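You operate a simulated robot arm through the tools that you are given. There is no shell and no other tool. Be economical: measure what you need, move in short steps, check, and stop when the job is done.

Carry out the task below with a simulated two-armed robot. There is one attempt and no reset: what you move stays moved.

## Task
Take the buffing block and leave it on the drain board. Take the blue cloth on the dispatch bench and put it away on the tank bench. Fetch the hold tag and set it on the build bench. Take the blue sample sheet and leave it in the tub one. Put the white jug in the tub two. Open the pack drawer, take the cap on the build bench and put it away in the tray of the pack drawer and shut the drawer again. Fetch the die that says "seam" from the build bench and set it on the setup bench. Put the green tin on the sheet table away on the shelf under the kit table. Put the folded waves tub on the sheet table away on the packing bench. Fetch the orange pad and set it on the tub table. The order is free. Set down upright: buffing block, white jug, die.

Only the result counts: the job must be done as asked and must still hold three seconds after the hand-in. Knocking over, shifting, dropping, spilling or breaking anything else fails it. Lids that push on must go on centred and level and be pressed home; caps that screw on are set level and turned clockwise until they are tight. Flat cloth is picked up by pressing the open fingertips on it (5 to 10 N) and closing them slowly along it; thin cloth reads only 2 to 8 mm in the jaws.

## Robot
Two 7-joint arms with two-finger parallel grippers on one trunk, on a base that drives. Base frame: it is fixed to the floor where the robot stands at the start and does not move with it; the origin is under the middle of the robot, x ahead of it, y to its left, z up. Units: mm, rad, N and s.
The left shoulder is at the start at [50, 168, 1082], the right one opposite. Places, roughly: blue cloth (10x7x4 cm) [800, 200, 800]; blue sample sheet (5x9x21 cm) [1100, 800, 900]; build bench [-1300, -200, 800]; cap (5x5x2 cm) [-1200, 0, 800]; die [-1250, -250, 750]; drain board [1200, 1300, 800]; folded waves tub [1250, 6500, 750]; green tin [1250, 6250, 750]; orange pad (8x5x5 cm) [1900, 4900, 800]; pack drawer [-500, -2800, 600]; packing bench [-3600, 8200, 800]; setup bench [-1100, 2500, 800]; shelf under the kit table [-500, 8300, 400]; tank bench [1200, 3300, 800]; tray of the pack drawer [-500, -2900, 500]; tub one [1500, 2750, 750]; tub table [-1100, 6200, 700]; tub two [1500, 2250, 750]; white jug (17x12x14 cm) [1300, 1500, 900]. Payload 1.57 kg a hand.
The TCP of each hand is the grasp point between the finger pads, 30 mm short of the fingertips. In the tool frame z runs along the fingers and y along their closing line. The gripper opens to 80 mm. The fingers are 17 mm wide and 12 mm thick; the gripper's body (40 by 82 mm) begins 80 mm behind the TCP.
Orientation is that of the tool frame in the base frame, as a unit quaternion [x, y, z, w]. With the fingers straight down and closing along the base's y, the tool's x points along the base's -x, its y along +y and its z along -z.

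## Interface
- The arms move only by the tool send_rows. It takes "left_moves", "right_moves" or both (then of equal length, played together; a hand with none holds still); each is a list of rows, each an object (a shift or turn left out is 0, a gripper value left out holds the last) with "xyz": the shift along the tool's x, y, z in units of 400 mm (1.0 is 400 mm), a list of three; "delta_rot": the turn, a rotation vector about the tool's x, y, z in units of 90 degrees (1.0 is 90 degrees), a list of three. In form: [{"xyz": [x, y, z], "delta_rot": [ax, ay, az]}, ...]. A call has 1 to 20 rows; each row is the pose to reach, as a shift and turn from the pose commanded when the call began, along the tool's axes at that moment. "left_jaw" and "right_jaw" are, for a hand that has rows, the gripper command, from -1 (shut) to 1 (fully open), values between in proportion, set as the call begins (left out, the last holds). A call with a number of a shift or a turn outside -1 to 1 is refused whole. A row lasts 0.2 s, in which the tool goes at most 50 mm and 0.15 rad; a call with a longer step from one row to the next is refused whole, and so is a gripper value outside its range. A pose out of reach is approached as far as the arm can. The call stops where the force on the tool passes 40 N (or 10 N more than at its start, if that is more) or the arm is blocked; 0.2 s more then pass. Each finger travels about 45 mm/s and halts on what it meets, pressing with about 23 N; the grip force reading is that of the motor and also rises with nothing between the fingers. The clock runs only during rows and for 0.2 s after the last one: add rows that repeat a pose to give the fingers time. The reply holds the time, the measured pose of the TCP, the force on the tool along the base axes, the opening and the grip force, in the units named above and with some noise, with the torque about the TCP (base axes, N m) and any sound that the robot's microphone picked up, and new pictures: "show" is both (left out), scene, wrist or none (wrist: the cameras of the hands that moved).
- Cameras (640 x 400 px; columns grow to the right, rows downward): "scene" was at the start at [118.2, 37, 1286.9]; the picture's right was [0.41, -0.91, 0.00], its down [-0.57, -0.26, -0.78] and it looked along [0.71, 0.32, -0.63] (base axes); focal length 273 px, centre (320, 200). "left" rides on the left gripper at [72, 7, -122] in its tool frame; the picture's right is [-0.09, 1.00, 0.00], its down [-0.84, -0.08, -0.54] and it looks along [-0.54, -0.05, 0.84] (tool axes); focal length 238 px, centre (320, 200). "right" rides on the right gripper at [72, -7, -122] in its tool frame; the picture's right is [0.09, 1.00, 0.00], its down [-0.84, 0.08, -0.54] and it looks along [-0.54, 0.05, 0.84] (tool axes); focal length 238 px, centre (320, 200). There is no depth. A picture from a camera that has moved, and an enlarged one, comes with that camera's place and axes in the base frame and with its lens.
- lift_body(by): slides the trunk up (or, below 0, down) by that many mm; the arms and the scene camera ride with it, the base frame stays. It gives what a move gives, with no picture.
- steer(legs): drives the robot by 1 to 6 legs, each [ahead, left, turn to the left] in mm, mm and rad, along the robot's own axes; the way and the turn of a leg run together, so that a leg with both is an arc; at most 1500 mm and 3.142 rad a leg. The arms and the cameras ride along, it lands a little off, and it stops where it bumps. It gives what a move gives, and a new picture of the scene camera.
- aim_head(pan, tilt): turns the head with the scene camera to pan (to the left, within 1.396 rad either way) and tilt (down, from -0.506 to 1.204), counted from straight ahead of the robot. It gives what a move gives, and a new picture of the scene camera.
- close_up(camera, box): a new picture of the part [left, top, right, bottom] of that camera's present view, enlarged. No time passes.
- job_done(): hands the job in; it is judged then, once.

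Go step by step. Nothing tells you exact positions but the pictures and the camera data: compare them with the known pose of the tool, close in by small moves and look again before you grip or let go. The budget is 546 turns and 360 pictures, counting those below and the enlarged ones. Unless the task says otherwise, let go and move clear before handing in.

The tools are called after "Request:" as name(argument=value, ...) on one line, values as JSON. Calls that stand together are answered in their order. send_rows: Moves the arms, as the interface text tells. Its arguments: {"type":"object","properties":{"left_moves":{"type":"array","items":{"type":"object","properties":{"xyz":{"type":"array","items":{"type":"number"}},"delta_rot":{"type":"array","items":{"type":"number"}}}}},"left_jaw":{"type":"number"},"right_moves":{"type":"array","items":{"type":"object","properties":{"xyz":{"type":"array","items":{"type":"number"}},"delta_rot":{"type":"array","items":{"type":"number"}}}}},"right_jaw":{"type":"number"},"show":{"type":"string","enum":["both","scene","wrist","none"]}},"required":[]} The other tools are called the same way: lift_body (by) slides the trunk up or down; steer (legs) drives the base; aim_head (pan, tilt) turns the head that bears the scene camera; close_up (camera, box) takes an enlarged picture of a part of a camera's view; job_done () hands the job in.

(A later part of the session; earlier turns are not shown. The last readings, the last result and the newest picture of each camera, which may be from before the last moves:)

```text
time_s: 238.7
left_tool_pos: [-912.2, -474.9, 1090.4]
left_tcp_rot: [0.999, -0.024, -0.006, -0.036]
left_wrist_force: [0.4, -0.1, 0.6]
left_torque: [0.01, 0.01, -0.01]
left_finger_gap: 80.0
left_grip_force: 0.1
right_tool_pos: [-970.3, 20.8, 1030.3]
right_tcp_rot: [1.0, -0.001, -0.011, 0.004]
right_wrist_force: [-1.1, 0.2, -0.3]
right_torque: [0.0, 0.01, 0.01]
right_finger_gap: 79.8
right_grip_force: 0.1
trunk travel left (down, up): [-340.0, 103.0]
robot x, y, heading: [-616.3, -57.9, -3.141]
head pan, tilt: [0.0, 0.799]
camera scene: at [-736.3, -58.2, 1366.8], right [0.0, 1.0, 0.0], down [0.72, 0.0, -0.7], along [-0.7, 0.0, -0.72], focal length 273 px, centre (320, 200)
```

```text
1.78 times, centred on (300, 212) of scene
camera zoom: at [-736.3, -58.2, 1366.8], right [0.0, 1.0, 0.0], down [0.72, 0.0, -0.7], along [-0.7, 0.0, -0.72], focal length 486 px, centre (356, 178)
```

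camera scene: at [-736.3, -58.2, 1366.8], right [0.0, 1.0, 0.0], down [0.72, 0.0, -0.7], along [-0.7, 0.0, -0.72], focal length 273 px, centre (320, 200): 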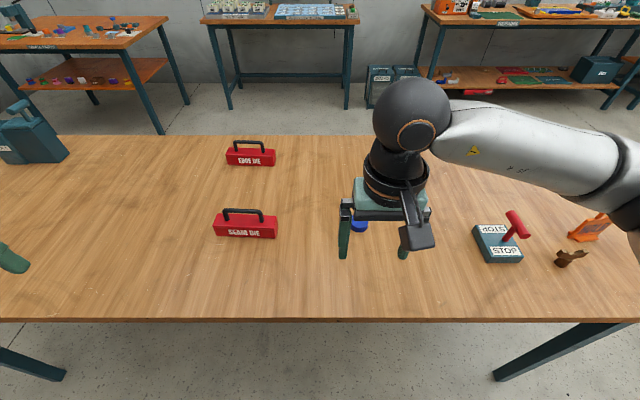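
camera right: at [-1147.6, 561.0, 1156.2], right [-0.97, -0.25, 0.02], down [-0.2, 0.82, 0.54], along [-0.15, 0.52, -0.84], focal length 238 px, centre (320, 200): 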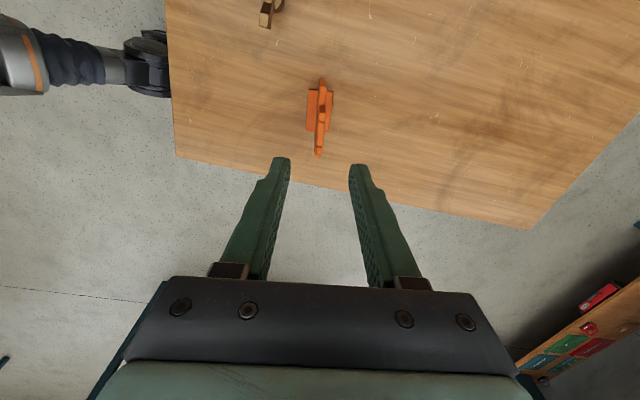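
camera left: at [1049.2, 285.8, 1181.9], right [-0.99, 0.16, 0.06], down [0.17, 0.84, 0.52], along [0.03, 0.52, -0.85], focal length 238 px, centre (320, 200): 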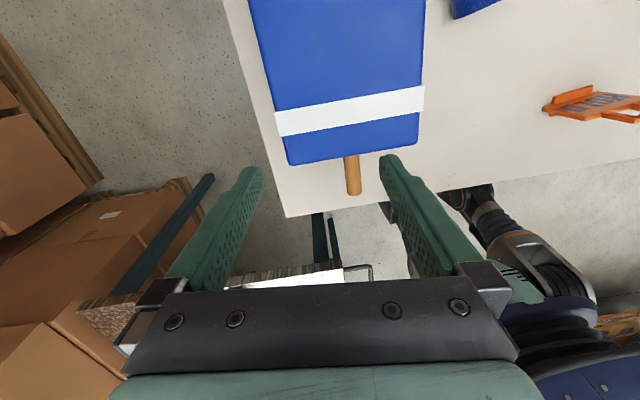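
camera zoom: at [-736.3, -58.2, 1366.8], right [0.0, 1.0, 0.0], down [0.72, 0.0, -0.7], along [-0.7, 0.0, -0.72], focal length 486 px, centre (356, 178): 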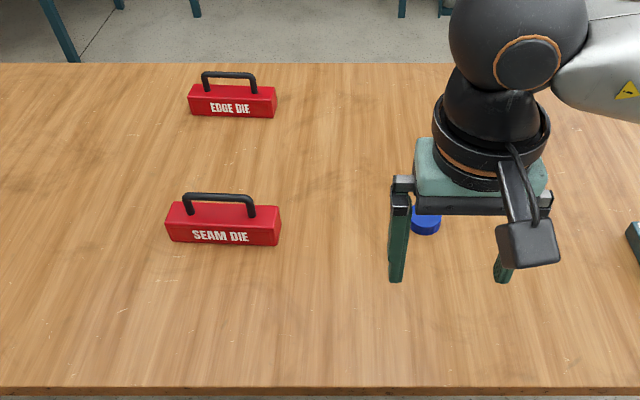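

The near red die reads SEAM DIE, at about (-1196,-256), with a handle bar along y. I'll line up and take it by the handle.

Request:
steer(legs=[[0, 345, 0]])

Request:
send_rows(right_moves=[{"xyz": [-0.05, 0, -0.0], "delta_rot": [0, 0, 0.09]}, {"xyz": [-0.1, 0, -0.0], "delta_rot": [0, 0, 0.18]}, {"xyz": [-0.15, 0, 0], "delta_rot": [0, 0, 0.27]}, {"xyz": [-0.2, 0, 0], "delta_rot": [0, 0, 0.36]}, {"xyz": [-0.25, 0, 0], "delta_rot": [0, 0, 0.45]}, {"xyz": [-0.3, 0, 0], "delta_rot": [0, 0, 0.54]}, {"xyz": [-0.35, 0, 0], "delta_rot": [0, 0, 0.63]}, {"xyz": [-0.4, 0, 0], "delta_rot": [0, 0, 0.72]}, {"xyz": [-0.45, 0, 0.05], "delta_rot": [0, 0, 0.81]}, {"xyz": [-0.5, 0, 0.1], "delta_rot": [0, 0, 0.9]}, {"xyz": [-0.55, 0, 0.1], "delta_rot": [0, 0, 0.99]}, {"xyz": [-0.55, 0, 0.1], "delta_rot": [0, 0, 0.99]}])

```text
time_s: 240.9
left_tool_pos: [-911.4, -813.4, 1090.1]
left_tcp_rot: [0.999, -0.023, -0.007, -0.036]
left_wrist_force: [-0.3, 0.1, 0.0]
left_torque: [0.0, 0.01, 0.0]
left_finger_gap: 79.7
left_grip_force: 0.0
right_tool_pos: [-969.5, -319.8, 1029.5]
right_tcp_rot: [1.0, -0.001, -0.011, 0.003]
right_wrist_force: [-0.5, -0.4, -0.6]
right_torque: [0.03, 0.02, 0.02]
right_finger_gap: 80.0
right_grip_force: 0.1
trunk travel left (down, up): [-340.0, 103.0]
robot x, y, heading: [-617.8, -401.6, -3.137]
head pan, tilt: [0.0, 0.799]
camera scene: at [-736.2, -398.4, 1366.8], right [0.0, 1.0, 0.0], down [0.72, 0.0, -0.7], along [-0.7, 0.0, -0.72], focal length 273 px, centre (320, 200)
```

scene: 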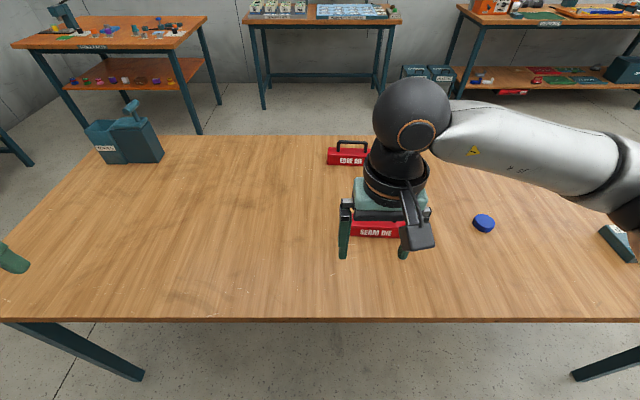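

```text
time_s: 243.6
left_tool_pos: [-912.8, -814.4, 1090.3]
left_tcp_rot: [0.999, -0.023, -0.006, -0.036]
left_wrist_force: [-0.1, 0.0, 0.1]
left_torque: [0.03, 0.0, 0.0]
left_finger_gap: 80.1
left_grip_force: 0.1
right_tool_pos: [-1190.6, -318.9, 995.5]
right_tcp_rot: [0.711, -0.703, -0.004, 0.011]
right_wrist_force: [-0.3, 0.5, -0.4]
right_torque: [-0.02, 0.02, 0.01]
right_finger_gap: 80.1
right_grip_force: 0.0
trunk travel left (down, up): [-340.0, 103.0]
robot x, y, heading: [-613.9, -400.8, -3.142]
head pan, tilt: [0.0, 0.799]
camera scene: at [-736.2, -397.7, 1366.8], right [0.0, 1.0, 0.0], down [0.72, 0.0, -0.7], along [-0.7, 0.0, -0.72], focal length 273 px, centre (320, 200)
camera right: at [-1180.8, -388.4, 1117.1], right [-0.99, -0.1, 0.02], down [-0.08, 0.84, 0.54], along [-0.07, 0.53, -0.84], focal length 238 px, centre (320, 200)
```

scene: 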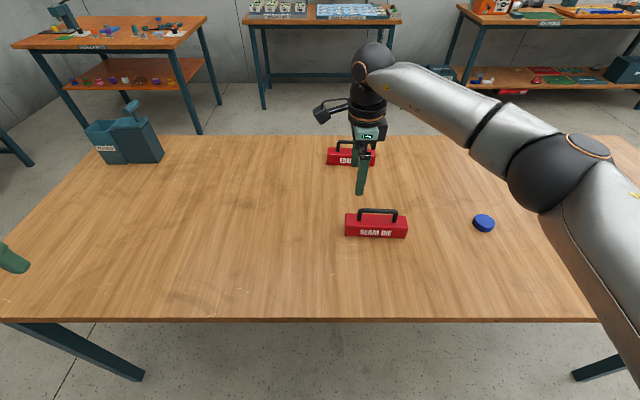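
right: 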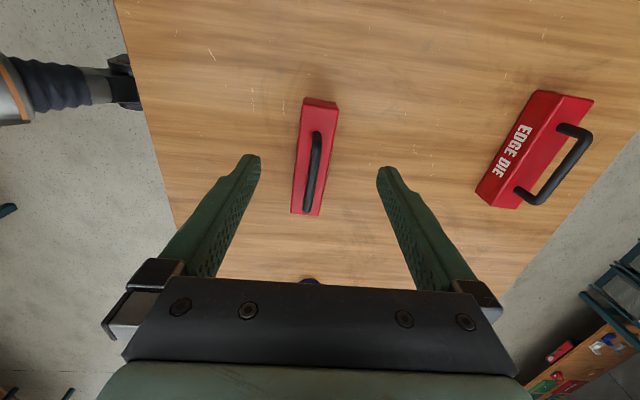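

The die's handle bar is at about (-1190,-258,860). I'll move over it and check before gripping.

Request:
send_rows(right_moves=[{"xyz": [-0.08, 0, 0.03]}, {"xyz": [-0.1525, 0, 0.1]}, {"xyz": [-0.1525, 0, 0.19]}, {"xyz": [-0.1525, 0, 0.19]}], right_jaw=0.25, show="wrist")

```text
time_s: 244.6
left_tool_pos: [-911.8, -813.4, 1091.3]
left_tcp_rot: [0.999, -0.024, -0.007, -0.036]
left_wrist_force: [0.4, 0.1, 0.5]
left_torque: [-0.02, -0.02, 0.0]
left_finger_gap: 79.8
left_grip_force: 0.1
right_tool_pos: [-1192.2, -258.0, 917.8]
right_tcp_rot: [0.712, -0.702, -0.005, 0.01]
right_wrist_force: [0.1, -0.4, 0.0]
right_torque: [0.0, 0.03, -0.01]
right_finger_gap: 49.8
right_grip_force: 0.1
trunk travel left (down, up): [-340.0, 103.0]
robot x, y, heading: [-615.0, -398.6, -3.14]
head pan, tilt: [0.0, 0.799]
camera right: at [-1183.1, -327.8, 1040.7], right [-0.99, -0.11, 0.02], down [-0.08, 0.84, 0.54], along [-0.08, 0.53, -0.84], focal length 238 px, centre (320, 200)
```

right: 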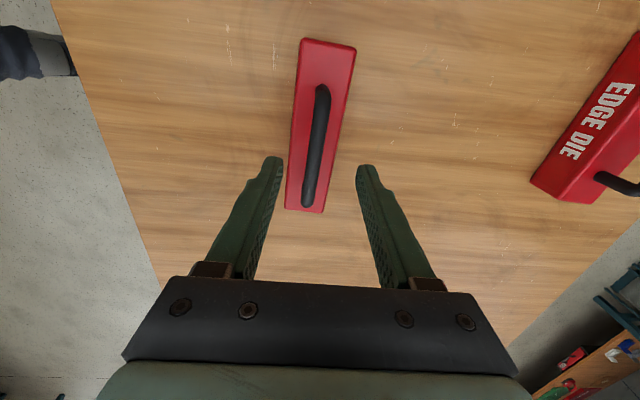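

Request:
send_rows(right_moves=[{"xyz": [0.012, 0, 0.07]}, {"xyz": [0.012, 0, 0.12]}, {"xyz": [0.012, 0, 0.143]}, {"xyz": [0.012, 0, 0.143]}], show="none")

Request:
send_rows(right_moves=[{"xyz": [0, 0, 0]}, {"xyz": [0, 0, 0]}, {"xyz": [0, 0, 0]}, {"xyz": [0, 0, 0]}, {"xyz": [0, 0, 0]}], right_jaw=-1, show="wrist")

```text
time_s: 245.6
left_tool_pos: [-912.5, -814.8, 1090.3]
left_tcp_rot: [0.999, -0.024, -0.006, -0.036]
left_wrist_force: [0.3, 0.6, -0.5]
left_torque: [-0.04, -0.05, 0.0]
left_finger_gap: 79.8
left_grip_force: 0.1
right_tool_pos: [-1193.5, -263.3, 860.5]
right_tcp_rot: [0.712, -0.702, -0.005, 0.01]
right_wrist_force: [-0.7, -0.1, -0.8]
right_torque: [0.02, 0.02, 0.0]
right_finger_gap: 50.2
right_grip_force: 0.0
trunk travel left (down, up): [-340.0, 103.0]
robot x, y, heading: [-616.6, -398.8, -3.142]
head pan, tilt: [0.0, 0.799]
```

```text
time_s: 246.8
left_tool_pos: [-913.5, -813.4, 1089.9]
left_tcp_rot: [0.999, -0.023, -0.006, -0.036]
left_wrist_force: [0.0, -0.4, -0.1]
left_torque: [-0.02, -0.01, 0.03]
left_finger_gap: 80.0
left_grip_force: 0.1
right_tool_pos: [-1194.4, -263.2, 859.8]
right_tcp_rot: [0.712, -0.702, -0.004, 0.009]
right_wrist_force: [-0.5, -0.7, -0.1]
right_torque: [0.08, 0.02, 0.02]
right_finger_gap: 11.6
right_grip_force: 23.0
trunk travel left (down, up): [-340.0, 103.0]
robot x, y, heading: [-616.1, -398.0, -3.143]
head pan, tilt: [0.0, 0.799]
camera right: at [-1184.3, -333.3, 983.1], right [-0.99, -0.11, 0.02], down [-0.08, 0.84, 0.54], along [-0.07, 0.53, -0.84], focal length 238 px, centre (320, 200)
```

right: 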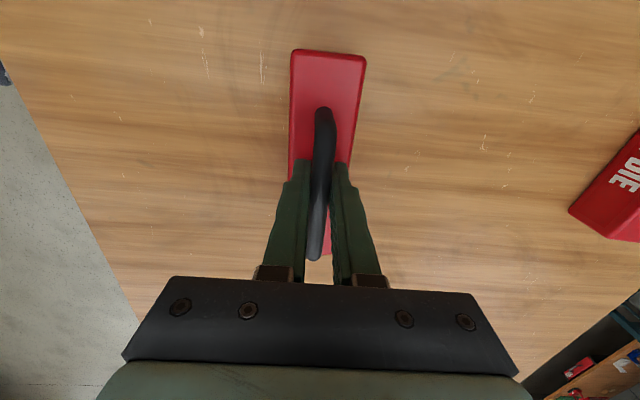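

Request:
send_rows(right_moves=[{"xyz": [0, 0, -0.04]}, {"xyz": [0, 0, -0.1]}, {"xyz": [0, 0, -0.2]}, {"xyz": [0, 0, -0.3]}, {"xyz": [0, 0, -0.3]}])

```text
time_s: 247.9
left_tool_pos: [-912.4, -813.1, 1090.5]
left_tcp_rot: [0.999, -0.024, -0.005, -0.036]
left_wrist_force: [-0.2, 0.4, -0.9]
left_torque: [-0.02, 0.01, 0.01]
left_finger_gap: 80.0
left_grip_force: 0.0
right_tool_pos: [-1193.0, -261.9, 978.8]
right_tcp_rot: [0.712, -0.702, -0.004, 0.009]
right_wrist_force: [0.3, -0.8, -6.0]
right_torque: [-0.06, -0.03, 0.0]
right_finger_gap: 11.6
right_grip_force: 23.4
trunk travel left (down, up): [-340.0, 103.0]
robot x, y, heading: [-616.0, -405.1, -3.136]
head pan, tilt: [0.0, 0.799]
camera scene: at [-736.9, -397.6, 1366.7], right [0.0, 1.0, 0.0], down [0.72, 0.0, -0.7], along [-0.7, 0.0, -0.72], focal length 273 px, centre (320, 200)
camera right: at [-1182.9, -331.3, 1103.1], right [-0.99, -0.11, 0.02], down [-0.08, 0.84, 0.54], along [-0.07, 0.53, -0.84], focal length 238 px, centre (320, 200)
```

scene: 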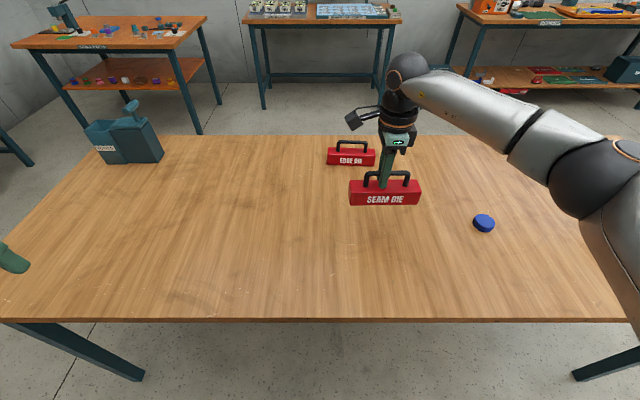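
right: 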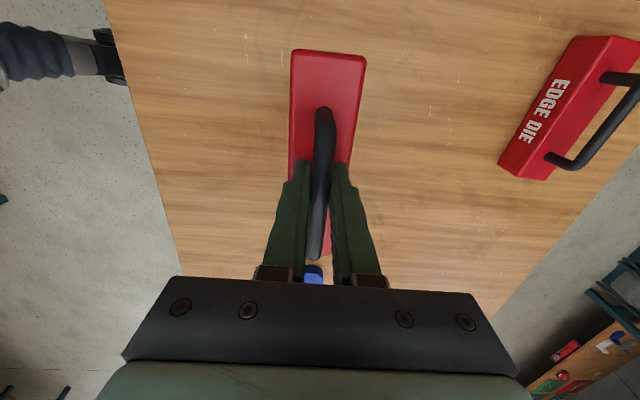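

It hangs level at about 0.6 kg. I'll draw it in and drive along to the setup bench.

Request:
send_rows(right_moves=[{"xyz": [0, -0.1, -0.05]}, {"xyz": [0, -0.2, -0.05]}, {"xyz": [0, -0.3, -0.05]}, {"xyz": [0, -0.4, -0.05]}, {"xyz": [0, -0.5, -0.05]}], show="none")

Request:
steer(legs=[[-200, 0, 0], [0, -1400, 0], [0, -1000, 0]])

```text
time_s: 249.2
left_tool_pos: [-912.5, -814.0, 1090.7]
left_tcp_rot: [0.999, -0.024, -0.006, -0.036]
left_wrist_force: [-0.6, 0.6, 0.9]
left_torque: [0.02, 0.0, 0.0]
left_finger_gap: 79.9
left_grip_force: 0.2
right_tool_pos: [-991.2, -259.1, 996.1]
right_tcp_rot: [0.711, -0.703, -0.005, 0.01]
right_wrist_force: [-0.2, -0.8, -5.6]
right_torque: [-0.07, -0.01, 0.01]
right_finger_gap: 11.7
right_grip_force: 23.0
trunk travel left (down, up): [-340.0, 103.0]
robot x, y, heading: [-613.7, -401.2, -3.14]
head pan, tilt: [0.0, 0.799]
```

```text
time_s: 261.9
left_tool_pos: [-705.0, 1519.9, 1091.1]
left_tcp_rot: [0.999, -0.033, -0.005, -0.036]
left_wrist_force: [-0.4, 0.1, 0.1]
left_torque: [0.03, 0.0, 0.01]
left_finger_gap: 80.1
left_grip_force: 0.0
right_tool_pos: [-772.7, 2075.7, 994.6]
right_tcp_rot: [-0.706, 0.708, 0.004, -0.007]
right_wrist_force: [0.2, -0.5, -6.0]
right_torque: [-0.03, 0.03, 0.01]
right_finger_gap: 11.9
right_grip_force: 23.2
trunk travel left (down, up): [-340.0, 103.0]
robot x, y, heading: [-398.1, 1931.0, 3.122]
head pan, tilt: [0.0, 0.799]
stopped in leg 3: the robot was blocked; the commanded pose is now the measured one
camera scene: at [-521.6, 1932.3, 1366.8], right [0.02, 1.0, 0.0], down [0.72, -0.01, -0.7], along [-0.7, 0.01, -0.72], focal length 273 px, centre (320, 200)
```

scene: 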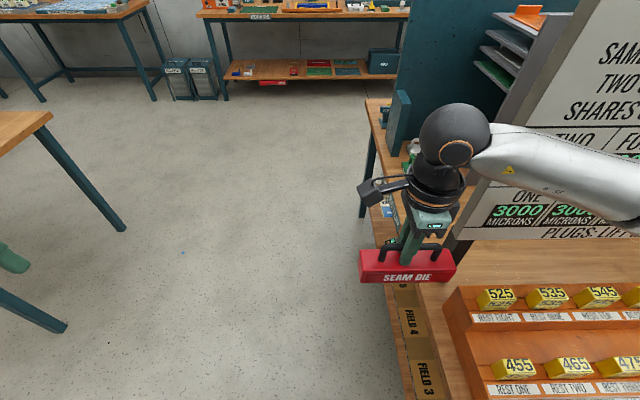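

The base bumped something: the setup bench's edge must be just to my right. I'll back off at once, turn to face it and look.

Request:
steer(legs=[[0, 350, 0], [0, 0, -1.551]])

```text
time_s: 268.0
left_tool_pos: [-824.7, 1869.4, 1091.2]
left_tcp_rot: [-0.694, 0.719, -0.021, 0.031]
left_wrist_force: [-0.5, 0.1, 0.0]
left_torque: [0.03, 0.0, -0.02]
left_finger_gap: 80.1
left_grip_force: 0.0
right_tool_pos: [-271.0, 1952.8, 994.7]
right_tcp_rot: [-0.014, 1.0, 0.009, -0.003]
right_wrist_force: [-0.1, 0.6, -5.0]
right_torque: [-0.02, 0.03, -0.02]
right_finger_gap: 11.6
right_grip_force: 22.9
trunk travel left (down, up): [-340.0, 103.0]
robot x, y, heading: [-406.9, 1580.1, 1.584]
head pan, tilt: [0.0, 0.799]
camera scene: at [-407.8, 1699.4, 1366.8], right [1.0, 0.01, 0.0], down [0.01, -0.72, -0.7], along [-0.01, 0.7, -0.72], focal length 273 px, centre (320, 200)
```

scene: 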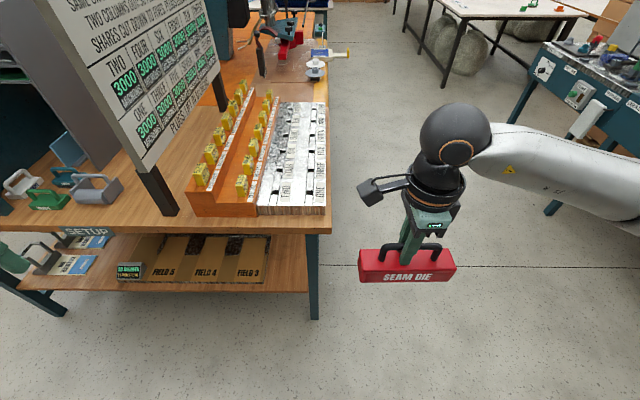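

The setup bench's near edge is at y≈2163 and its right end at x≈-387. I'll move left along it to find free space.

Request:
steer(legs=[[0, 650, 0]])

```text
time_s: 271.6
left_tool_pos: [-1472.4, 1863.9, 1090.5]
left_tcp_rot: [-0.693, 0.72, -0.022, 0.03]
left_wrist_force: [-0.1, -0.4, -0.5]
left_torque: [0.01, 0.01, 0.01]
left_finger_gap: 79.9
left_grip_force: 0.0
right_tool_pos: [-917.3, 1948.2, 996.0]
right_tcp_rot: [-0.011, 1.0, 0.009, -0.004]
right_wrist_force: [-0.3, 0.6, -6.7]
right_torque: [0.03, 0.06, 0.0]
right_finger_gap: 11.6
right_grip_force: 23.0
trunk travel left (down, up): [-340.0, 103.0]
robot x, y, heading: [-1055.4, 1569.5, 1.578]
head pan, tilt: [0.0, 0.799]
camera scene: at [-1056.8, 1693.3, 1366.8], right [1.0, 0.01, 0.0], down [0.01, -0.72, -0.7], along [-0.01, 0.7, -0.72], focal length 273 px, centre (320, 200)
```

scene: 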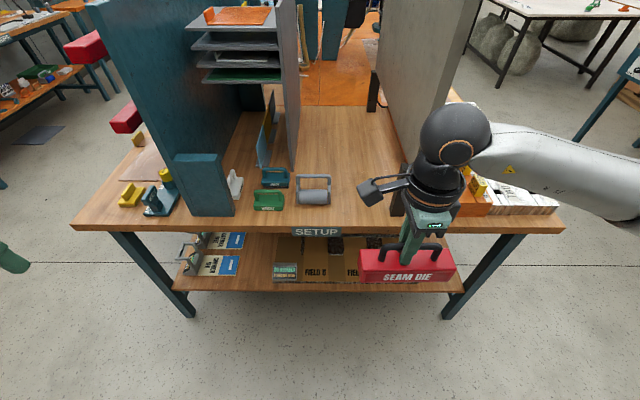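

There's a free strip at the front of the setup bench, between the grey tool and the signboard, at about x=-965, y=2260. I'll turn the die end-on and drive up.

Request:
send_rows(right_moves=[{"delta_rot": [0, 0, -0.09]}, {"delta_rot": [0, 0, -0.18]}, {"delta_rot": [0, 0, -0.27]}, {"delta_rot": [0, 0, -0.36]}, {"delta_rot": [0, 0, -0.45]}, {"delta_rot": [0, 0, -0.54]}, {"delta_rot": [0, 0, -0.63]}, {"delta_rot": [0, 0, -0.72]}, {"delta_rot": [0, 0, -0.81]}, {"delta_rot": [0, 0, -0.9]}, {"delta_rot": [0, 0, -0.98]}], show="none")

Request:
steer(legs=[[0, 60, 0], [270, 0, 0]])

```text
time_s: 274.0
left_tool_pos: [-1471.6, 1865.7, 1090.4]
left_tcp_rot: [-0.692, 0.721, -0.021, 0.03]
left_wrist_force: [0.1, 0.2, 0.4]
left_torque: [0.01, -0.01, 0.01]
left_finger_gap: 80.2
left_grip_force: 0.1
right_tool_pos: [-917.5, 1946.5, 996.5]
right_tcp_rot: [-0.705, 0.709, 0.008, 0.004]
right_wrist_force: [0.5, -0.1, -5.9]
right_torque: [-0.05, -0.02, 0.01]
right_finger_gap: 11.4
right_grip_force: 22.9
trunk travel left (down, up): [-340.0, 103.0]
robot x, y, heading: [-1054.2, 1568.3, 1.578]
head pan, tilt: [0.0, 0.799]
```

```text
time_s: 276.4
left_tool_pos: [-1534.2, 2115.9, 1090.4]
left_tcp_rot: [-0.691, 0.722, -0.019, 0.03]
left_wrist_force: [0.3, 0.1, 0.5]
left_torque: [-0.02, 0.02, -0.03]
left_finger_gap: 79.9
left_grip_force: 0.0
right_tool_pos: [-980.1, 2191.8, 994.7]
right_tcp_rot: [0.708, -0.706, -0.006, -0.004]
right_wrist_force: [-0.2, 0.2, -6.3]
right_torque: [-0.04, 0.0, -0.03]
right_finger_gap: 11.9
right_grip_force: 22.7
trunk travel left (down, up): [-340.0, 103.0]
robot x, y, heading: [-1118.2, 1820.7, 1.573]
head pan, tilt: [0.0, 0.799]
stopped in leg 2: the robot was blocked; the commanded pose is now the measured one
camera scene: at [-1119.3, 1941.7, 1367.4], right [1.0, 0.0, 0.0], down [0.0, -0.71, -0.7], along [0.0, 0.7, -0.71], focal length 273 px, centre (320, 200)
```

scene: 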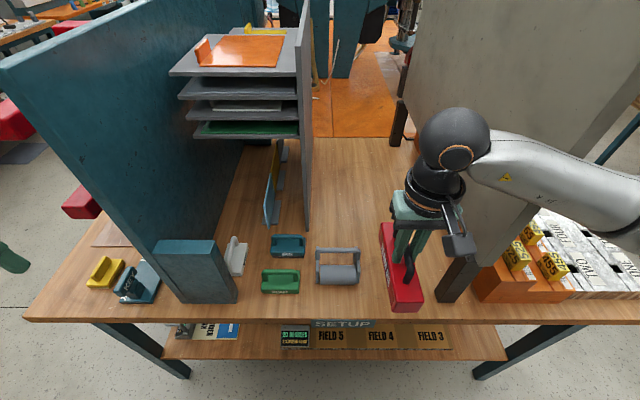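

The base touched the bench's lower shelf. I'll back off slightly and move the die to (-950,2252) above the front strip.

Request:
steer(legs=[[-20, 0, 0]])

Request:
send_rows(right_moves=[{"xyz": [-0.06, -0.03, 0]}, {"xyz": [-0.13, -0.06, 0]}, {"xyz": [-0.195, -0.07, 0.0]}, {"xyz": [-0.195, -0.07, 0.05]}, {"xyz": [-0.195, -0.07, 0.1]}, {"xyz": [-0.195, -0.07, 0.15]}])

```text
time_s: 277.2
left_tool_pos: [-1533.6, 2097.9, 1089.9]
left_tcp_rot: [-0.692, 0.721, -0.02, 0.029]
left_wrist_force: [-0.6, 0.1, 0.3]
left_torque: [0.04, -0.01, 0.0]
left_finger_gap: 80.1
left_grip_force: 0.1
right_tool_pos: [-979.6, 2173.4, 992.2]
right_tcp_rot: [0.708, -0.706, -0.005, -0.002]
right_wrist_force: [0.4, -0.7, -5.9]
right_torque: [-0.04, 0.01, 0.02]
right_finger_gap: 11.4
right_grip_force: 23.2
trunk travel left (down, up): [-340.0, 103.0]
robot x, y, heading: [-1118.5, 1802.1, 1.572]
head pan, tilt: [0.0, 0.799]
camera scene: at [-1118.7, 1925.4, 1366.9], right [1.0, 0.0, 0.0], down [0.0, -0.72, -0.7], along [0.0, 0.7, -0.72], focal length 273 px, centre (320, 200)
```

scene: 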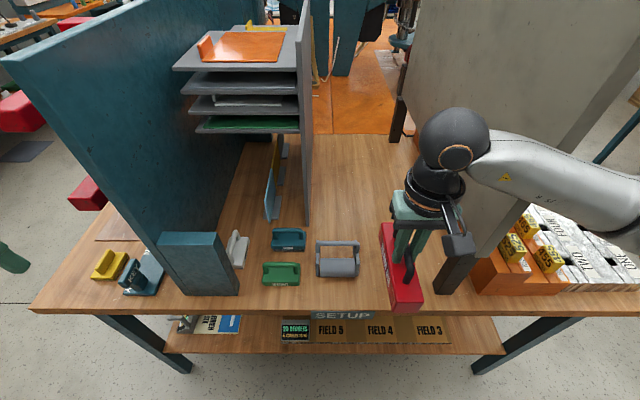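

```text
time_s: 278.8
left_tool_pos: [-1542.1, 2079.8, 1093.3]
left_tcp_rot: [-0.691, 0.722, -0.016, 0.04]
left_wrist_force: [0.4, 0.0, 0.0]
left_torque: [0.01, -0.02, -0.02]
left_finger_gap: 80.1
left_grip_force: 0.2
right_tool_pos: [-970.5, 2236.2, 961.1]
right_tcp_rot: [0.724, -0.689, -0.032, -0.027]
right_wrist_force: [-0.4, 0.5, -5.5]
right_torque: [-0.09, 0.02, 0.02]
right_finger_gap: 11.6
right_grip_force: 22.2
trunk travel left (down, up): [-340.0, 103.0]
robot x, y, heading: [-1121.6, 1802.8, 1.573]
head pan, tilt: [0.0, 0.799]
stopped in row 6 (right hand): the arm was blocked; the commanded pose is now the measured one
camera scene: at [-1130.1, 1900.3, 1369.0], right [1.0, 0.0, 0.01], down [0.01, -0.7, -0.71], along [0.0, 0.71, -0.7], focal length 273 px, centre (320, 200)
camera right: at [-959.9, 2156.8, 1077.8], right [-0.99, -0.14, 0.0], down [-0.11, 0.78, 0.61], along [-0.08, 0.6, -0.79], focal length 238 px, centre (320, 200)
```

scene: 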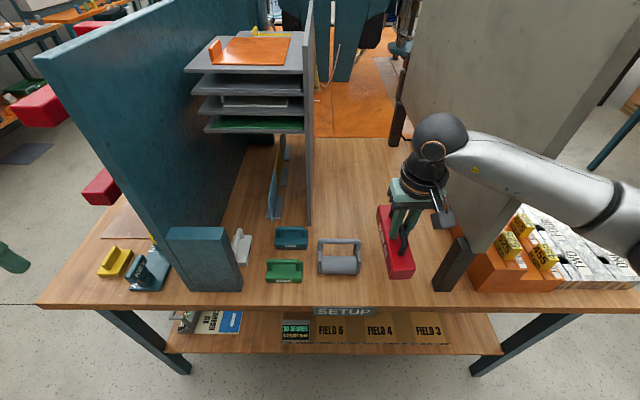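
right: 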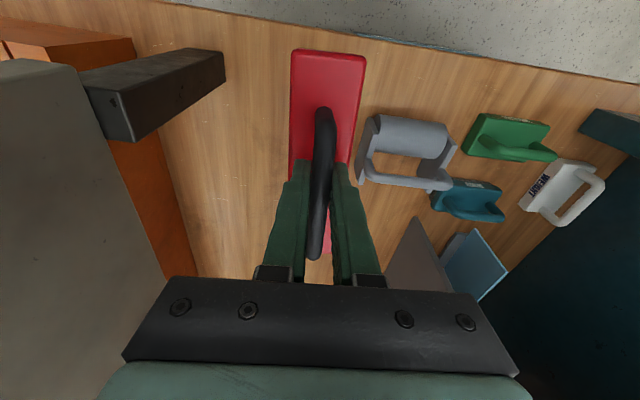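

The forearm is pressing against the signboard. I'll withdraw straight away and check that the board hasn't moved.

Request:
send_rows(right_moves=[{"xyz": [0.08, 0, -0.03]}, {"xyz": [0.16, 0, -0.06]}, {"xyz": [0.24, 0, -0.08]}, {"xyz": [0.32, 0, -0.08]}, {"xyz": [0.4, 0, -0.08]}], show="scene")

```text
time_s: 280.0
left_tool_pos: [-1534.4, 2098.3, 1089.6]
left_tcp_rot: [-0.691, 0.722, -0.021, 0.029]
left_wrist_force: [-0.4, -0.7, 0.2]
left_torque: [-0.02, -0.01, 0.0]
left_finger_gap: 79.8
left_grip_force: 0.1
right_tool_pos: [-953.4, 2092.0, 969.7]
right_tcp_rot: [0.717, -0.697, -0.018, -0.011]
right_wrist_force: [-0.1, -0.1, -5.6]
right_torque: [-0.07, -0.02, 0.01]
right_finger_gap: 11.6
right_grip_force: 23.0
trunk travel left (down, up): [-340.0, 103.0]
robot x, y, heading: [-1117.6, 1806.1, 1.58]
head pan, tilt: [0.0, 0.799]
camera scene: at [-1118.8, 1926.4, 1366.8], right [1.0, 0.0, 0.0], down [0.0, -0.72, -0.7], along [0.0, 0.7, -0.72], focal length 273 px, centre (320, 200)
```

scene: 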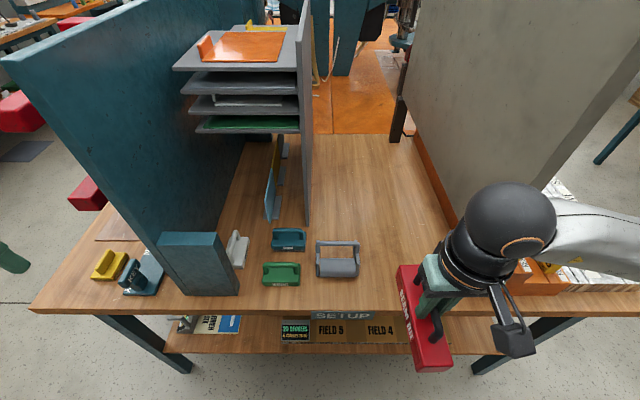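

The board looks unmoved. If I stand further left, the right forearm will run straight ahead and clear of the board. I'll raise and retract, then shift left.

Request:
send_rows(right_moves=[{"xyz": [0.05, 0, -0.08]}, {"xyz": [0.12, 0, -0.15]}], show="none")

Request:
steer(legs=[[-20, 230, 0]])

Request:
send_rows(right_moves=[{"xyz": [0.0, -0.1, 0]}, {"xyz": [0.0, -0.2, 0]}, {"xyz": [0.0, -0.3, 0]}, {"xyz": [0.0, -0.4, 0]}, {"xyz": [0.0, -0.5, 0]}, {"xyz": [0.0, -0.6, 0]}])

```text
time_s: 280.6
left_tool_pos: [-1533.8, 2098.8, 1089.2]
left_tcp_rot: [-0.691, 0.722, -0.021, 0.03]
left_wrist_force: [0.3, 0.4, -0.5]
left_torque: [-0.02, 0.01, -0.04]
left_finger_gap: 80.2
left_grip_force: 0.1
right_tool_pos: [-956.6, 2056.3, 1033.4]
right_tcp_rot: [0.717, -0.697, -0.017, -0.011]
right_wrist_force: [-0.3, -0.4, -5.9]
right_torque: [-0.02, 0.02, 0.01]
right_finger_gap: 11.5
right_grip_force: 23.1
right hand out of reach, approached as far as the arm can: row 2
trunk travel left (down, up): [-340.0, 103.0]
robot x, y, heading: [-1116.7, 1804.0, 1.577]
head pan, tilt: [0.0, 0.799]
```

```text
time_s: 282.4
left_tool_pos: [-1765.6, 2078.5, 1090.1]
left_tcp_rot: [-0.691, 0.722, -0.022, 0.031]
left_wrist_force: [-1.2, 0.6, -1.0]
left_torque: [0.02, -0.05, -0.01]
left_finger_gap: 80.0
left_grip_force: 0.1
right_tool_pos: [-1188.6, 2036.5, 1033.1]
right_tcp_rot: [0.717, -0.697, -0.017, -0.01]
right_wrist_force: [-0.3, -0.1, -6.0]
right_torque: [-0.07, -0.01, -0.01]
right_finger_gap: 11.8
right_grip_force: 22.8
trunk travel left (down, up): [-340.0, 103.0]
robot x, y, heading: [-1351.4, 1781.7, 1.572]
head pan, tilt: [0.0, 0.799]
camera scene: at [-1350.0, 1905.7, 1366.8], right [1.0, 0.0, 0.0], down [0.0, -0.72, -0.7], along [0.0, 0.7, -0.72], focal length 273 px, centre (320, 200)
```

scene: 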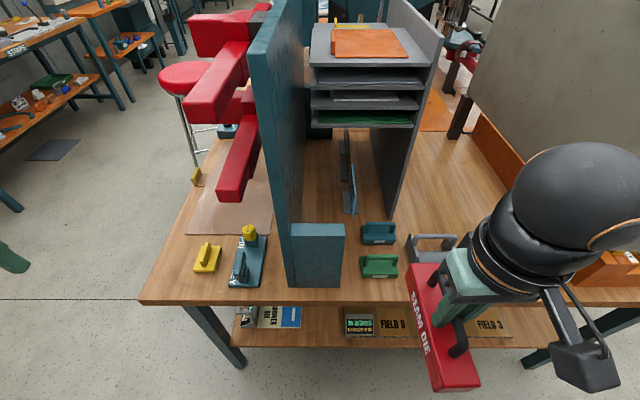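

```text
time_s: 283.8
left_tool_pos: [-1763.6, 2079.3, 1091.3]
left_tcp_rot: [-0.691, 0.722, -0.02, 0.029]
left_wrist_force: [0.3, -0.3, 0.8]
left_torque: [0.0, -0.03, 0.04]
left_finger_gap: 80.0
left_grip_force: 0.0
right_tool_pos: [-946.8, 2044.0, 1030.1]
right_tcp_rot: [0.717, -0.697, -0.017, -0.01]
right_wrist_force: [0.3, -0.8, -6.6]
right_torque: [-0.05, 0.03, -0.03]
right_finger_gap: 11.7
right_grip_force: 22.9
right hand out of reach, approached as far as the arm can: row 1, 2
trunk travel left (down, up): [-340.0, 103.0]
robot x, y, heading: [-1350.7, 1782.2, 1.572]
head pan, tilt: [0.0, 0.799]
camera scene: at [-1348.7, 1905.6, 1366.8], right [1.0, 0.0, 0.0], down [0.0, -0.72, -0.7], along [0.0, 0.7, -0.72], focal length 273 px, centre (320, 200)
camera right: at [-936.7, 1968.4, 1149.6], right [-0.99, -0.12, 0.01], down [-0.09, 0.81, 0.57], along [-0.08, 0.57, -0.82], focal length 238 px, centre (320, 200)
```

scene: 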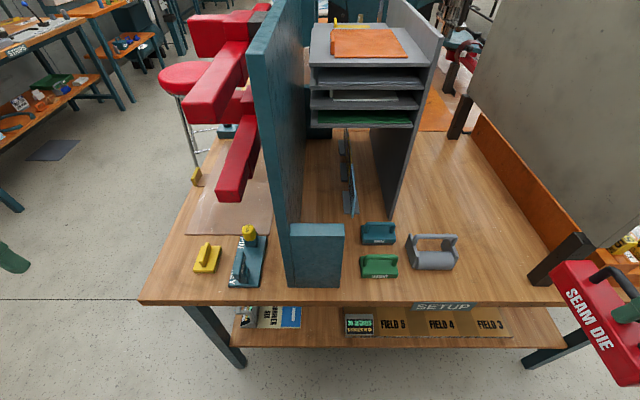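
right: 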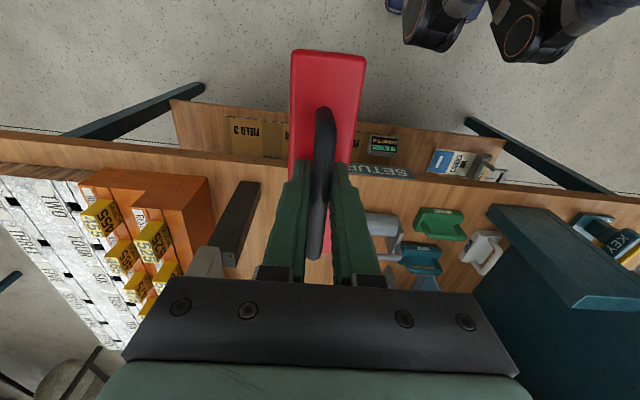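

The free slot is x −1000…−840 at the front. I'll extend the die ahead to (-930,2252).

Request:
send_rows(right_moves=[{"xyz": [-0.1, 0, 0]}, {"xyz": [-0.2, -0.01, 0]}, {"xyz": [-0.3, -0.02, 0]}, {"xyz": [-0.4, -0.03, 0]}, {"xyz": [-0.5, -0.04, 0.0]}, {"xyz": [-0.52, -0.04, 0.05]}, {"xyz": [-0.52, -0.04, 0.12]}])

```text
time_s: 285.4
left_tool_pos: [-1764.9, 2080.2, 1089.6]
left_tcp_rot: [-0.691, 0.722, -0.02, 0.029]
left_wrist_force: [0.2, -0.2, -0.4]
left_torque: [0.01, 0.02, 0.03]
left_finger_gap: 80.1
left_grip_force: 0.0
right_tool_pos: [-937.6, 2253.0, 988.9]
right_tcp_rot: [0.717, -0.697, -0.017, -0.009]
right_wrist_force: [0.5, 0.6, -5.7]
right_torque: [-0.06, -0.01, 0.03]
right_finger_gap: 11.5
right_grip_force: 23.3
trunk travel left (down, up): [-340.0, 103.0]
robot x, y, heading: [-1348.8, 1781.7, 1.577]
head pan, tilt: [0.0, 0.799]
camera scene: at [-1348.8, 1906.1, 1366.8], right [1.0, 0.0, 0.0], down [0.0, -0.72, -0.7], along [0.0, 0.7, -0.72], focal length 273 px, centre (320, 200)
camera right: at [-927.6, 2178.5, 1109.3], right [-0.99, -0.12, 0.01], down [-0.09, 0.81, 0.57], along [-0.07, 0.57, -0.82], focal length 238 px, centre (320, 200)
```

scene: 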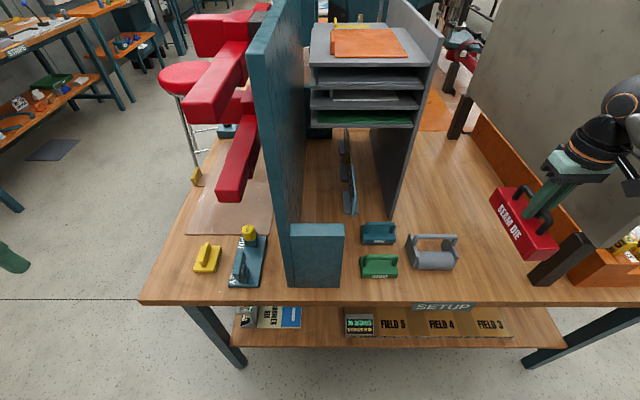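
right: 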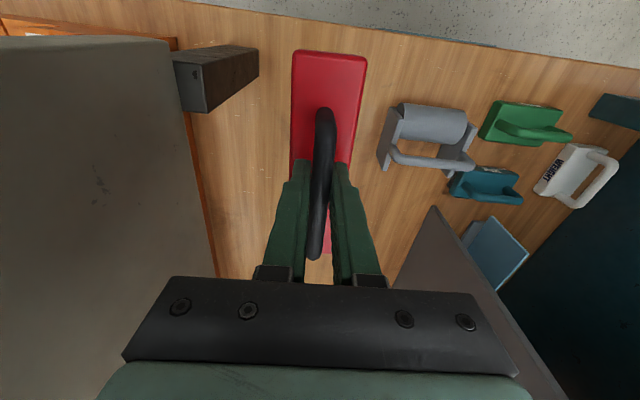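

No contact. I'll lower gently to the bench.

Request:
send_rows(right_moves=[{"xyz": [0, 0, 0.08]}, {"xyz": [0, 0, 0.16]}, {"xyz": [0, 0, 0.24]}, {"xyz": [0, 0, 0.27]}, {"xyz": [0, 0, 0.29]}, {"xyz": [0, 0, 0.305]}, {"xyz": [0, 0, 0.32]}, {"xyz": [0, 0, 0.33]}, {"xyz": [0, 0, 0.34]}])

```text
time_s: 287.4
left_tool_pos: [-1764.9, 2078.6, 1090.1]
left_tcp_rot: [-0.691, 0.722, -0.021, 0.03]
left_wrist_force: [0.1, 0.4, 0.0]
left_torque: [-0.01, 0.01, 0.01]
left_finger_gap: 80.0
left_grip_force: 0.1
right_tool_pos: [-939.7, 2259.4, 857.1]
right_tcp_rot: [0.717, -0.697, -0.019, -0.013]
right_wrist_force: [0.9, 6.4, 9.5]
right_torque: [-0.64, 0.03, 0.0]
right_finger_gap: 12.1
right_grip_force: 22.6
trunk travel left (down, up): [-340.0, 103.0]
robot x, y, heading: [-1349.2, 1787.1, 1.574]
head pan, tilt: [0.0, 0.799]
camera scene: at [-1350.1, 1905.7, 1367.1], right [1.0, 0.0, 0.0], down [0.0, -0.72, -0.7], along [0.0, 0.7, -0.72], focal length 273 px, centre (320, 200)
camera right: at [-930.2, 2184.3, 976.1], right [-0.99, -0.12, 0.01], down [-0.09, 0.81, 0.58], along [-0.07, 0.58, -0.81], focal length 238 px, centre (320, 200)
```

scene: 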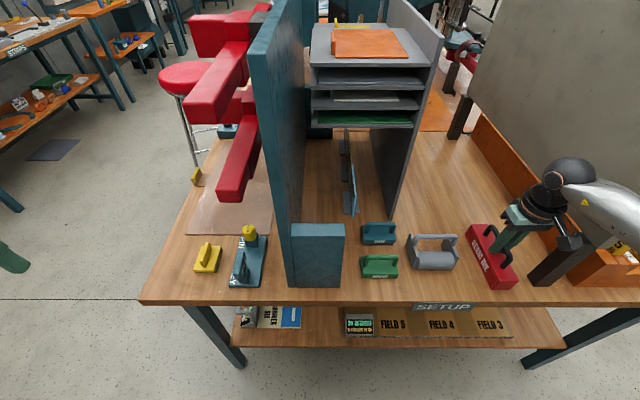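
right: 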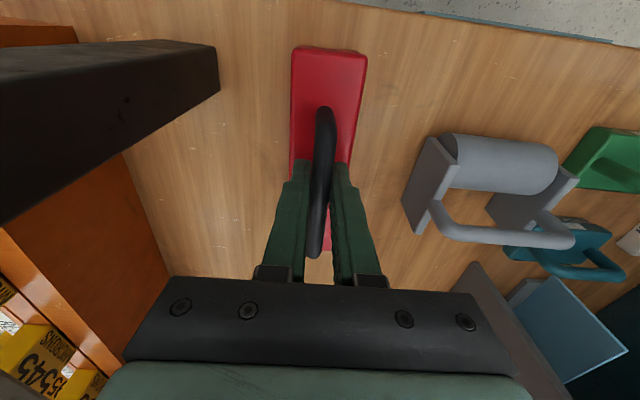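

The die is down. I'll release with a small opening and rise.

Request:
send_rows(right_moves=[{"xyz": [0, 0, 0]}, {"xyz": [0, 0, 0]}, {"xyz": [0, 0, 0]}, {"xyz": [0, 0, -0.02]}, {"xyz": [0, 0, -0.08]}, {"xyz": [0, 0, -0.18]}, {"xyz": [0, 0, -0.28]}, {"xyz": [0, 0, -0.38]}], right_jaw=-0.15)

```text
time_s: 289.1
left_tool_pos: [-1764.9, 2079.2, 1090.4]
left_tcp_rot: [-0.691, 0.722, -0.021, 0.029]
left_wrist_force: [-0.7, 0.5, 0.0]
left_torque: [0.0, -0.02, 0.02]
left_finger_gap: 79.9
left_grip_force: 0.1
right_tool_pos: [-938.6, 2251.0, 1007.6]
right_tcp_rot: [0.717, -0.696, -0.018, -0.01]
right_wrist_force: [0.2, 0.7, -0.4]
right_torque: [-0.03, -0.02, 0.01]
right_finger_gap: 34.0
right_grip_force: 0.1
trunk travel left (down, up): [-340.0, 103.0]
robot x, y, heading: [-1348.7, 1783.7, 1.573]
head pan, tilt: [0.0, 0.799]
camera scene: at [-1349.7, 1905.4, 1366.8], right [1.0, 0.0, 0.0], down [0.0, -0.72, -0.7], along [0.0, 0.7, -0.72], focal length 273 px, centre (320, 200)
camera right: at [-928.9, 2175.8, 1127.7], right [-0.99, -0.12, 0.01], down [-0.09, 0.81, 0.57], along [-0.07, 0.57, -0.82], focal length 238 px, centre (320, 200)
```

scene: 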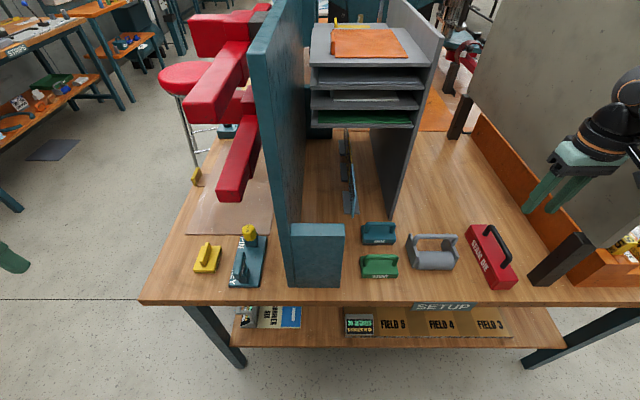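
right: 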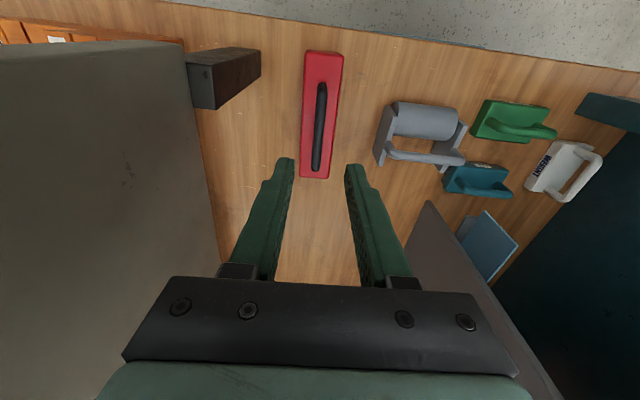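

The seam die is set down upright. Next is the pack drawer, so I'll retract and drive over there.

Request:
send_rows(right_moves=[{"xyz": [0.1, 0.05, -0.03]}, {"xyz": [0.2, 0.1, -0.05]}, {"xyz": [0.3, 0.16, -0.05]}, {"xyz": [0.38, 0.25, -0.05]}, {"xyz": [0.4, 0.36, -0.05]}, {"xyz": [0.4, 0.46, -0.05]}], show="none")

Request:
steer(legs=[[-300, 0, 0], [0, -950, 0], [0, 0, -3.14], [1500, 0, 0], [1400, 0, 0]])

Request:
aim_head(pan=0, tilt=0.4)

```text
time_s: 290.6
left_tool_pos: [-1763.7, 2078.9, 1091.7]
left_tcp_rot: [-0.691, 0.722, -0.021, 0.03]
left_wrist_force: [-0.6, 0.0, -0.6]
left_torque: [-0.04, -0.01, 0.04]
left_finger_gap: 79.9
left_grip_force: 0.0
right_tool_pos: [-1117.3, 2085.7, 1020.2]
right_tcp_rot: [0.717, -0.697, -0.016, -0.011]
right_wrist_force: [0.2, -0.4, 0.6]
right_torque: [0.03, -0.04, 0.03]
right_finger_gap: 33.6
right_grip_force: 0.0
trunk travel left (down, up): [-340.0, 103.0]
robot x, y, heading: [-1346.1, 1786.2, 1.576]
head pan, tilt: [0.0, 0.799]
```

```text
time_s: 318.1
left_tool_pos: [53.0, -1699.9, 1090.2]
left_tcp_rot: [0.722, 0.691, -0.029, -0.021]
left_wrist_force: [-0.8, 0.2, 0.0]
left_torque: [0.01, 0.01, 0.0]
left_finger_gap: 80.1
left_grip_force: 0.1
right_tool_pos: [-593.7, -1707.3, 1021.5]
right_tcp_rot: [0.697, 0.717, -0.009, 0.018]
right_wrist_force: [0.9, 0.3, -0.5]
right_torque: [0.0, -0.01, -0.02]
right_finger_gap: 34.2
right_grip_force: 0.2
trunk travel left (down, up): [-340.0, 103.0]
robot x, y, heading: [-361.7, -1406.2, -1.561]
head pan, tilt: [0.0, 0.799]
camera scene: at [-362.2, -1523.6, 1366.8], right [-1.0, 0.0, 0.0], down [0.0, 0.72, -0.7], along [0.0, -0.7, -0.72], focal length 273 px, centre (320, 200)
```

scene: 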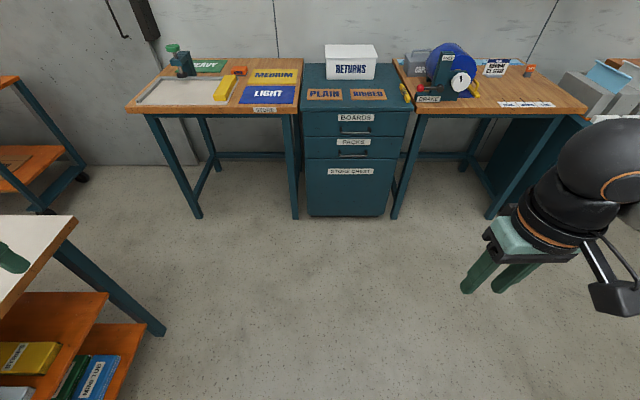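

```text
time_s: 319.0
left_tool_pos: [52.4, -1700.3, 1090.8]
left_tcp_rot: [0.722, 0.691, -0.029, -0.02]
left_wrist_force: [-1.1, -0.2, -0.1]
left_torque: [-0.03, 0.03, -0.04]
left_finger_gap: 79.9
left_grip_force: 0.2
right_tool_pos: [-594.1, -1708.2, 1021.3]
right_tcp_rot: [0.696, 0.717, -0.009, 0.017]
right_wrist_force: [-0.5, -0.4, -0.1]
right_torque: [0.01, 0.01, 0.0]
right_finger_gap: 34.2
right_grip_force: 0.0
trunk travel left (down, up): [-340.0, 103.0]
robot x, y, heading: [-359.4, -1405.8, -1.573]
head pan, tilt: [0.0, 0.4]
camera scene: at [-362.2, -1535.4, 1401.9], right [-1.0, 0.0, 0.0], down [0.0, 0.39, -0.92], along [0.0, -0.92, -0.39], focal length 273 px, centre (320, 200)
```

scene: 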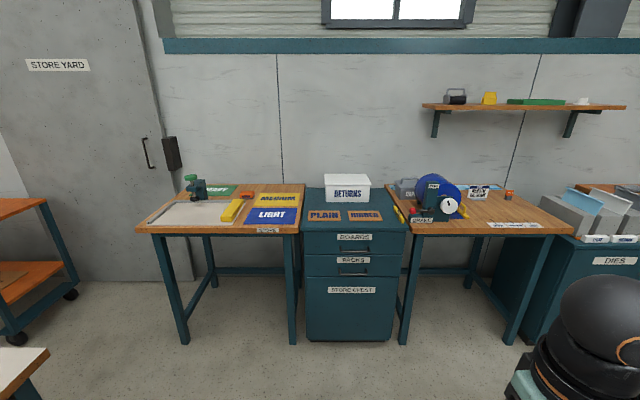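

The middle drawer is labelled PACKS, with a bar handle at about (-516,-2560,615). I'll drive closer, lower the trunk and look at it.

Request:
steer(legs=[[430, 0, 0]])

Request:
lift_body(by=-200)

Request:
aim_head(pan=-0.2, tilt=0.55)

Request:
close_up(camera="scene", box=[200, 120, 420, 290])

```text
time_s: 321.6
left_tool_pos: [52.9, -2134.5, 1089.9]
left_tcp_rot: [0.724, 0.689, -0.03, -0.021]
left_wrist_force: [-0.3, -0.8, -0.5]
left_torque: [0.03, -0.03, -0.06]
left_finger_gap: 80.1
left_grip_force: 0.1
right_tool_pos: [-594.9, -2139.5, 1020.5]
right_tcp_rot: [0.699, 0.715, -0.009, 0.018]
right_wrist_force: [-0.3, -0.7, 0.2]
right_torque: [0.04, 0.02, 0.02]
right_finger_gap: 33.8
right_grip_force: 0.0
trunk travel left (down, up): [-340.0, 103.0]
robot x, y, heading: [-364.9, -1836.6, -1.574]
head pan, tilt: [0.0, 0.4]
camera scene: at [-362.3, -1967.6, 1401.9], right [-1.0, 0.0, 0.0], down [0.0, 0.39, -0.92], along [0.0, -0.92, -0.39], focal length 273 px, centre (320, 200)
```

scene: 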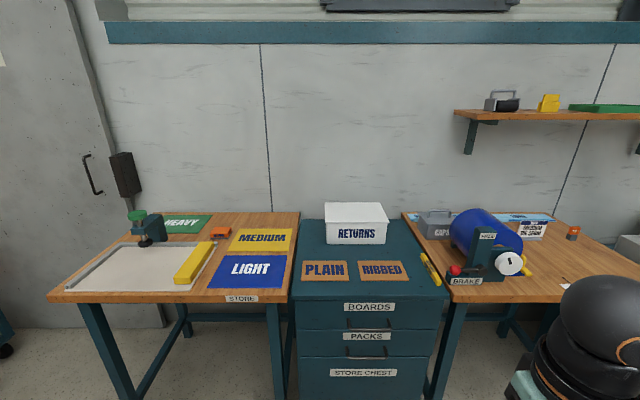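

```text
time_s: 323.8
left_tool_pos: [52.4, -2133.1, 891.4]
left_tcp_rot: [0.723, 0.69, -0.03, -0.02]
left_wrist_force: [0.0, 0.5, -1.0]
left_torque: [-0.03, 0.02, 0.01]
left_finger_gap: 80.2
left_grip_force: 0.0
right_tool_pos: [-595.0, -2138.5, 821.0]
right_tcp_rot: [0.698, 0.715, -0.009, 0.018]
right_wrist_force: [-0.8, -0.2, -0.2]
right_torque: [0.03, -0.03, 0.02]
right_finger_gap: 33.9
right_grip_force: 0.2
trunk travel left (down, up): [-140.0, 303.0]
robot x, y, heading: [-363.8, -1834.4, -1.57]
head pan, tilt: [0.0, 0.4]
```

```text
time_s: 324.5
left_tool_pos: [51.5, -2134.3, 890.0]
left_tcp_rot: [0.723, 0.69, -0.03, -0.02]
left_wrist_force: [0.4, -0.3, 0.4]
left_torque: [-0.04, 0.05, 0.0]
left_finger_gap: 79.8
left_grip_force: 0.1
right_tool_pos: [-594.8, -2139.0, 821.6]
right_tcp_rot: [0.698, 0.715, -0.01, 0.018]
right_wrist_force: [0.1, -0.8, 0.0]
right_torque: [0.01, -0.02, 0.03]
right_finger_gap: 34.1
right_grip_force: 0.0
trunk travel left (down, up): [-140.0, 303.0]
robot x, y, heading: [-363.8, -1837.7, -1.573]
head pan, tilt: [-0.201, 0.55]
camera scene: at [-380.2, -1962.5, 1188.3], right [-0.98, 0.2, 0.0], down [0.1, 0.51, -0.85], along [-0.17, -0.84, -0.52], focal length 273 px, centre (320, 200)
```

scene: 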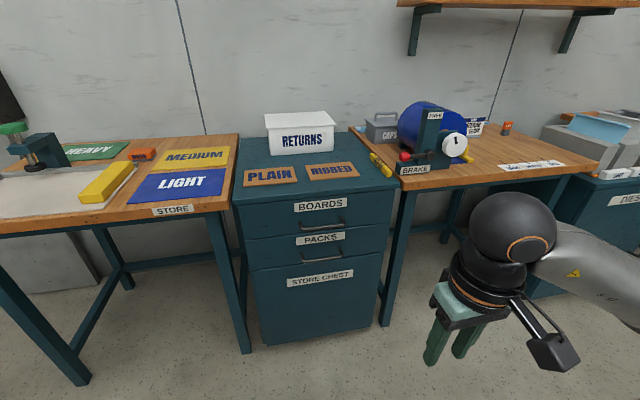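

```text
2.35 times, centred on (310, 205) of scene
camera zoom: at [-380.2, -1962.5, 1188.3], right [-0.98, 0.2, 0.0], down [0.1, 0.51, -0.85], along [-0.17, -0.84, -0.52], focal length 643 px, centre (344, 188)
```

zoom: 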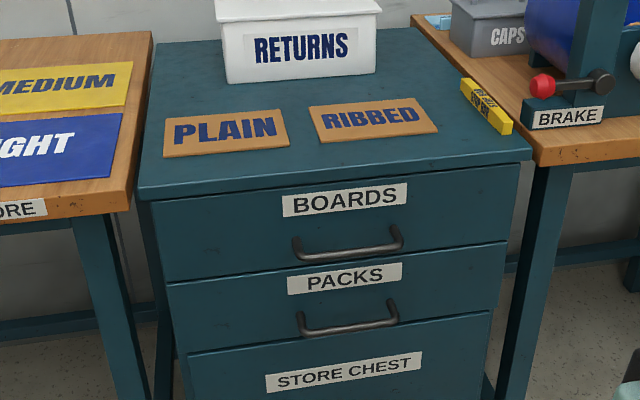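

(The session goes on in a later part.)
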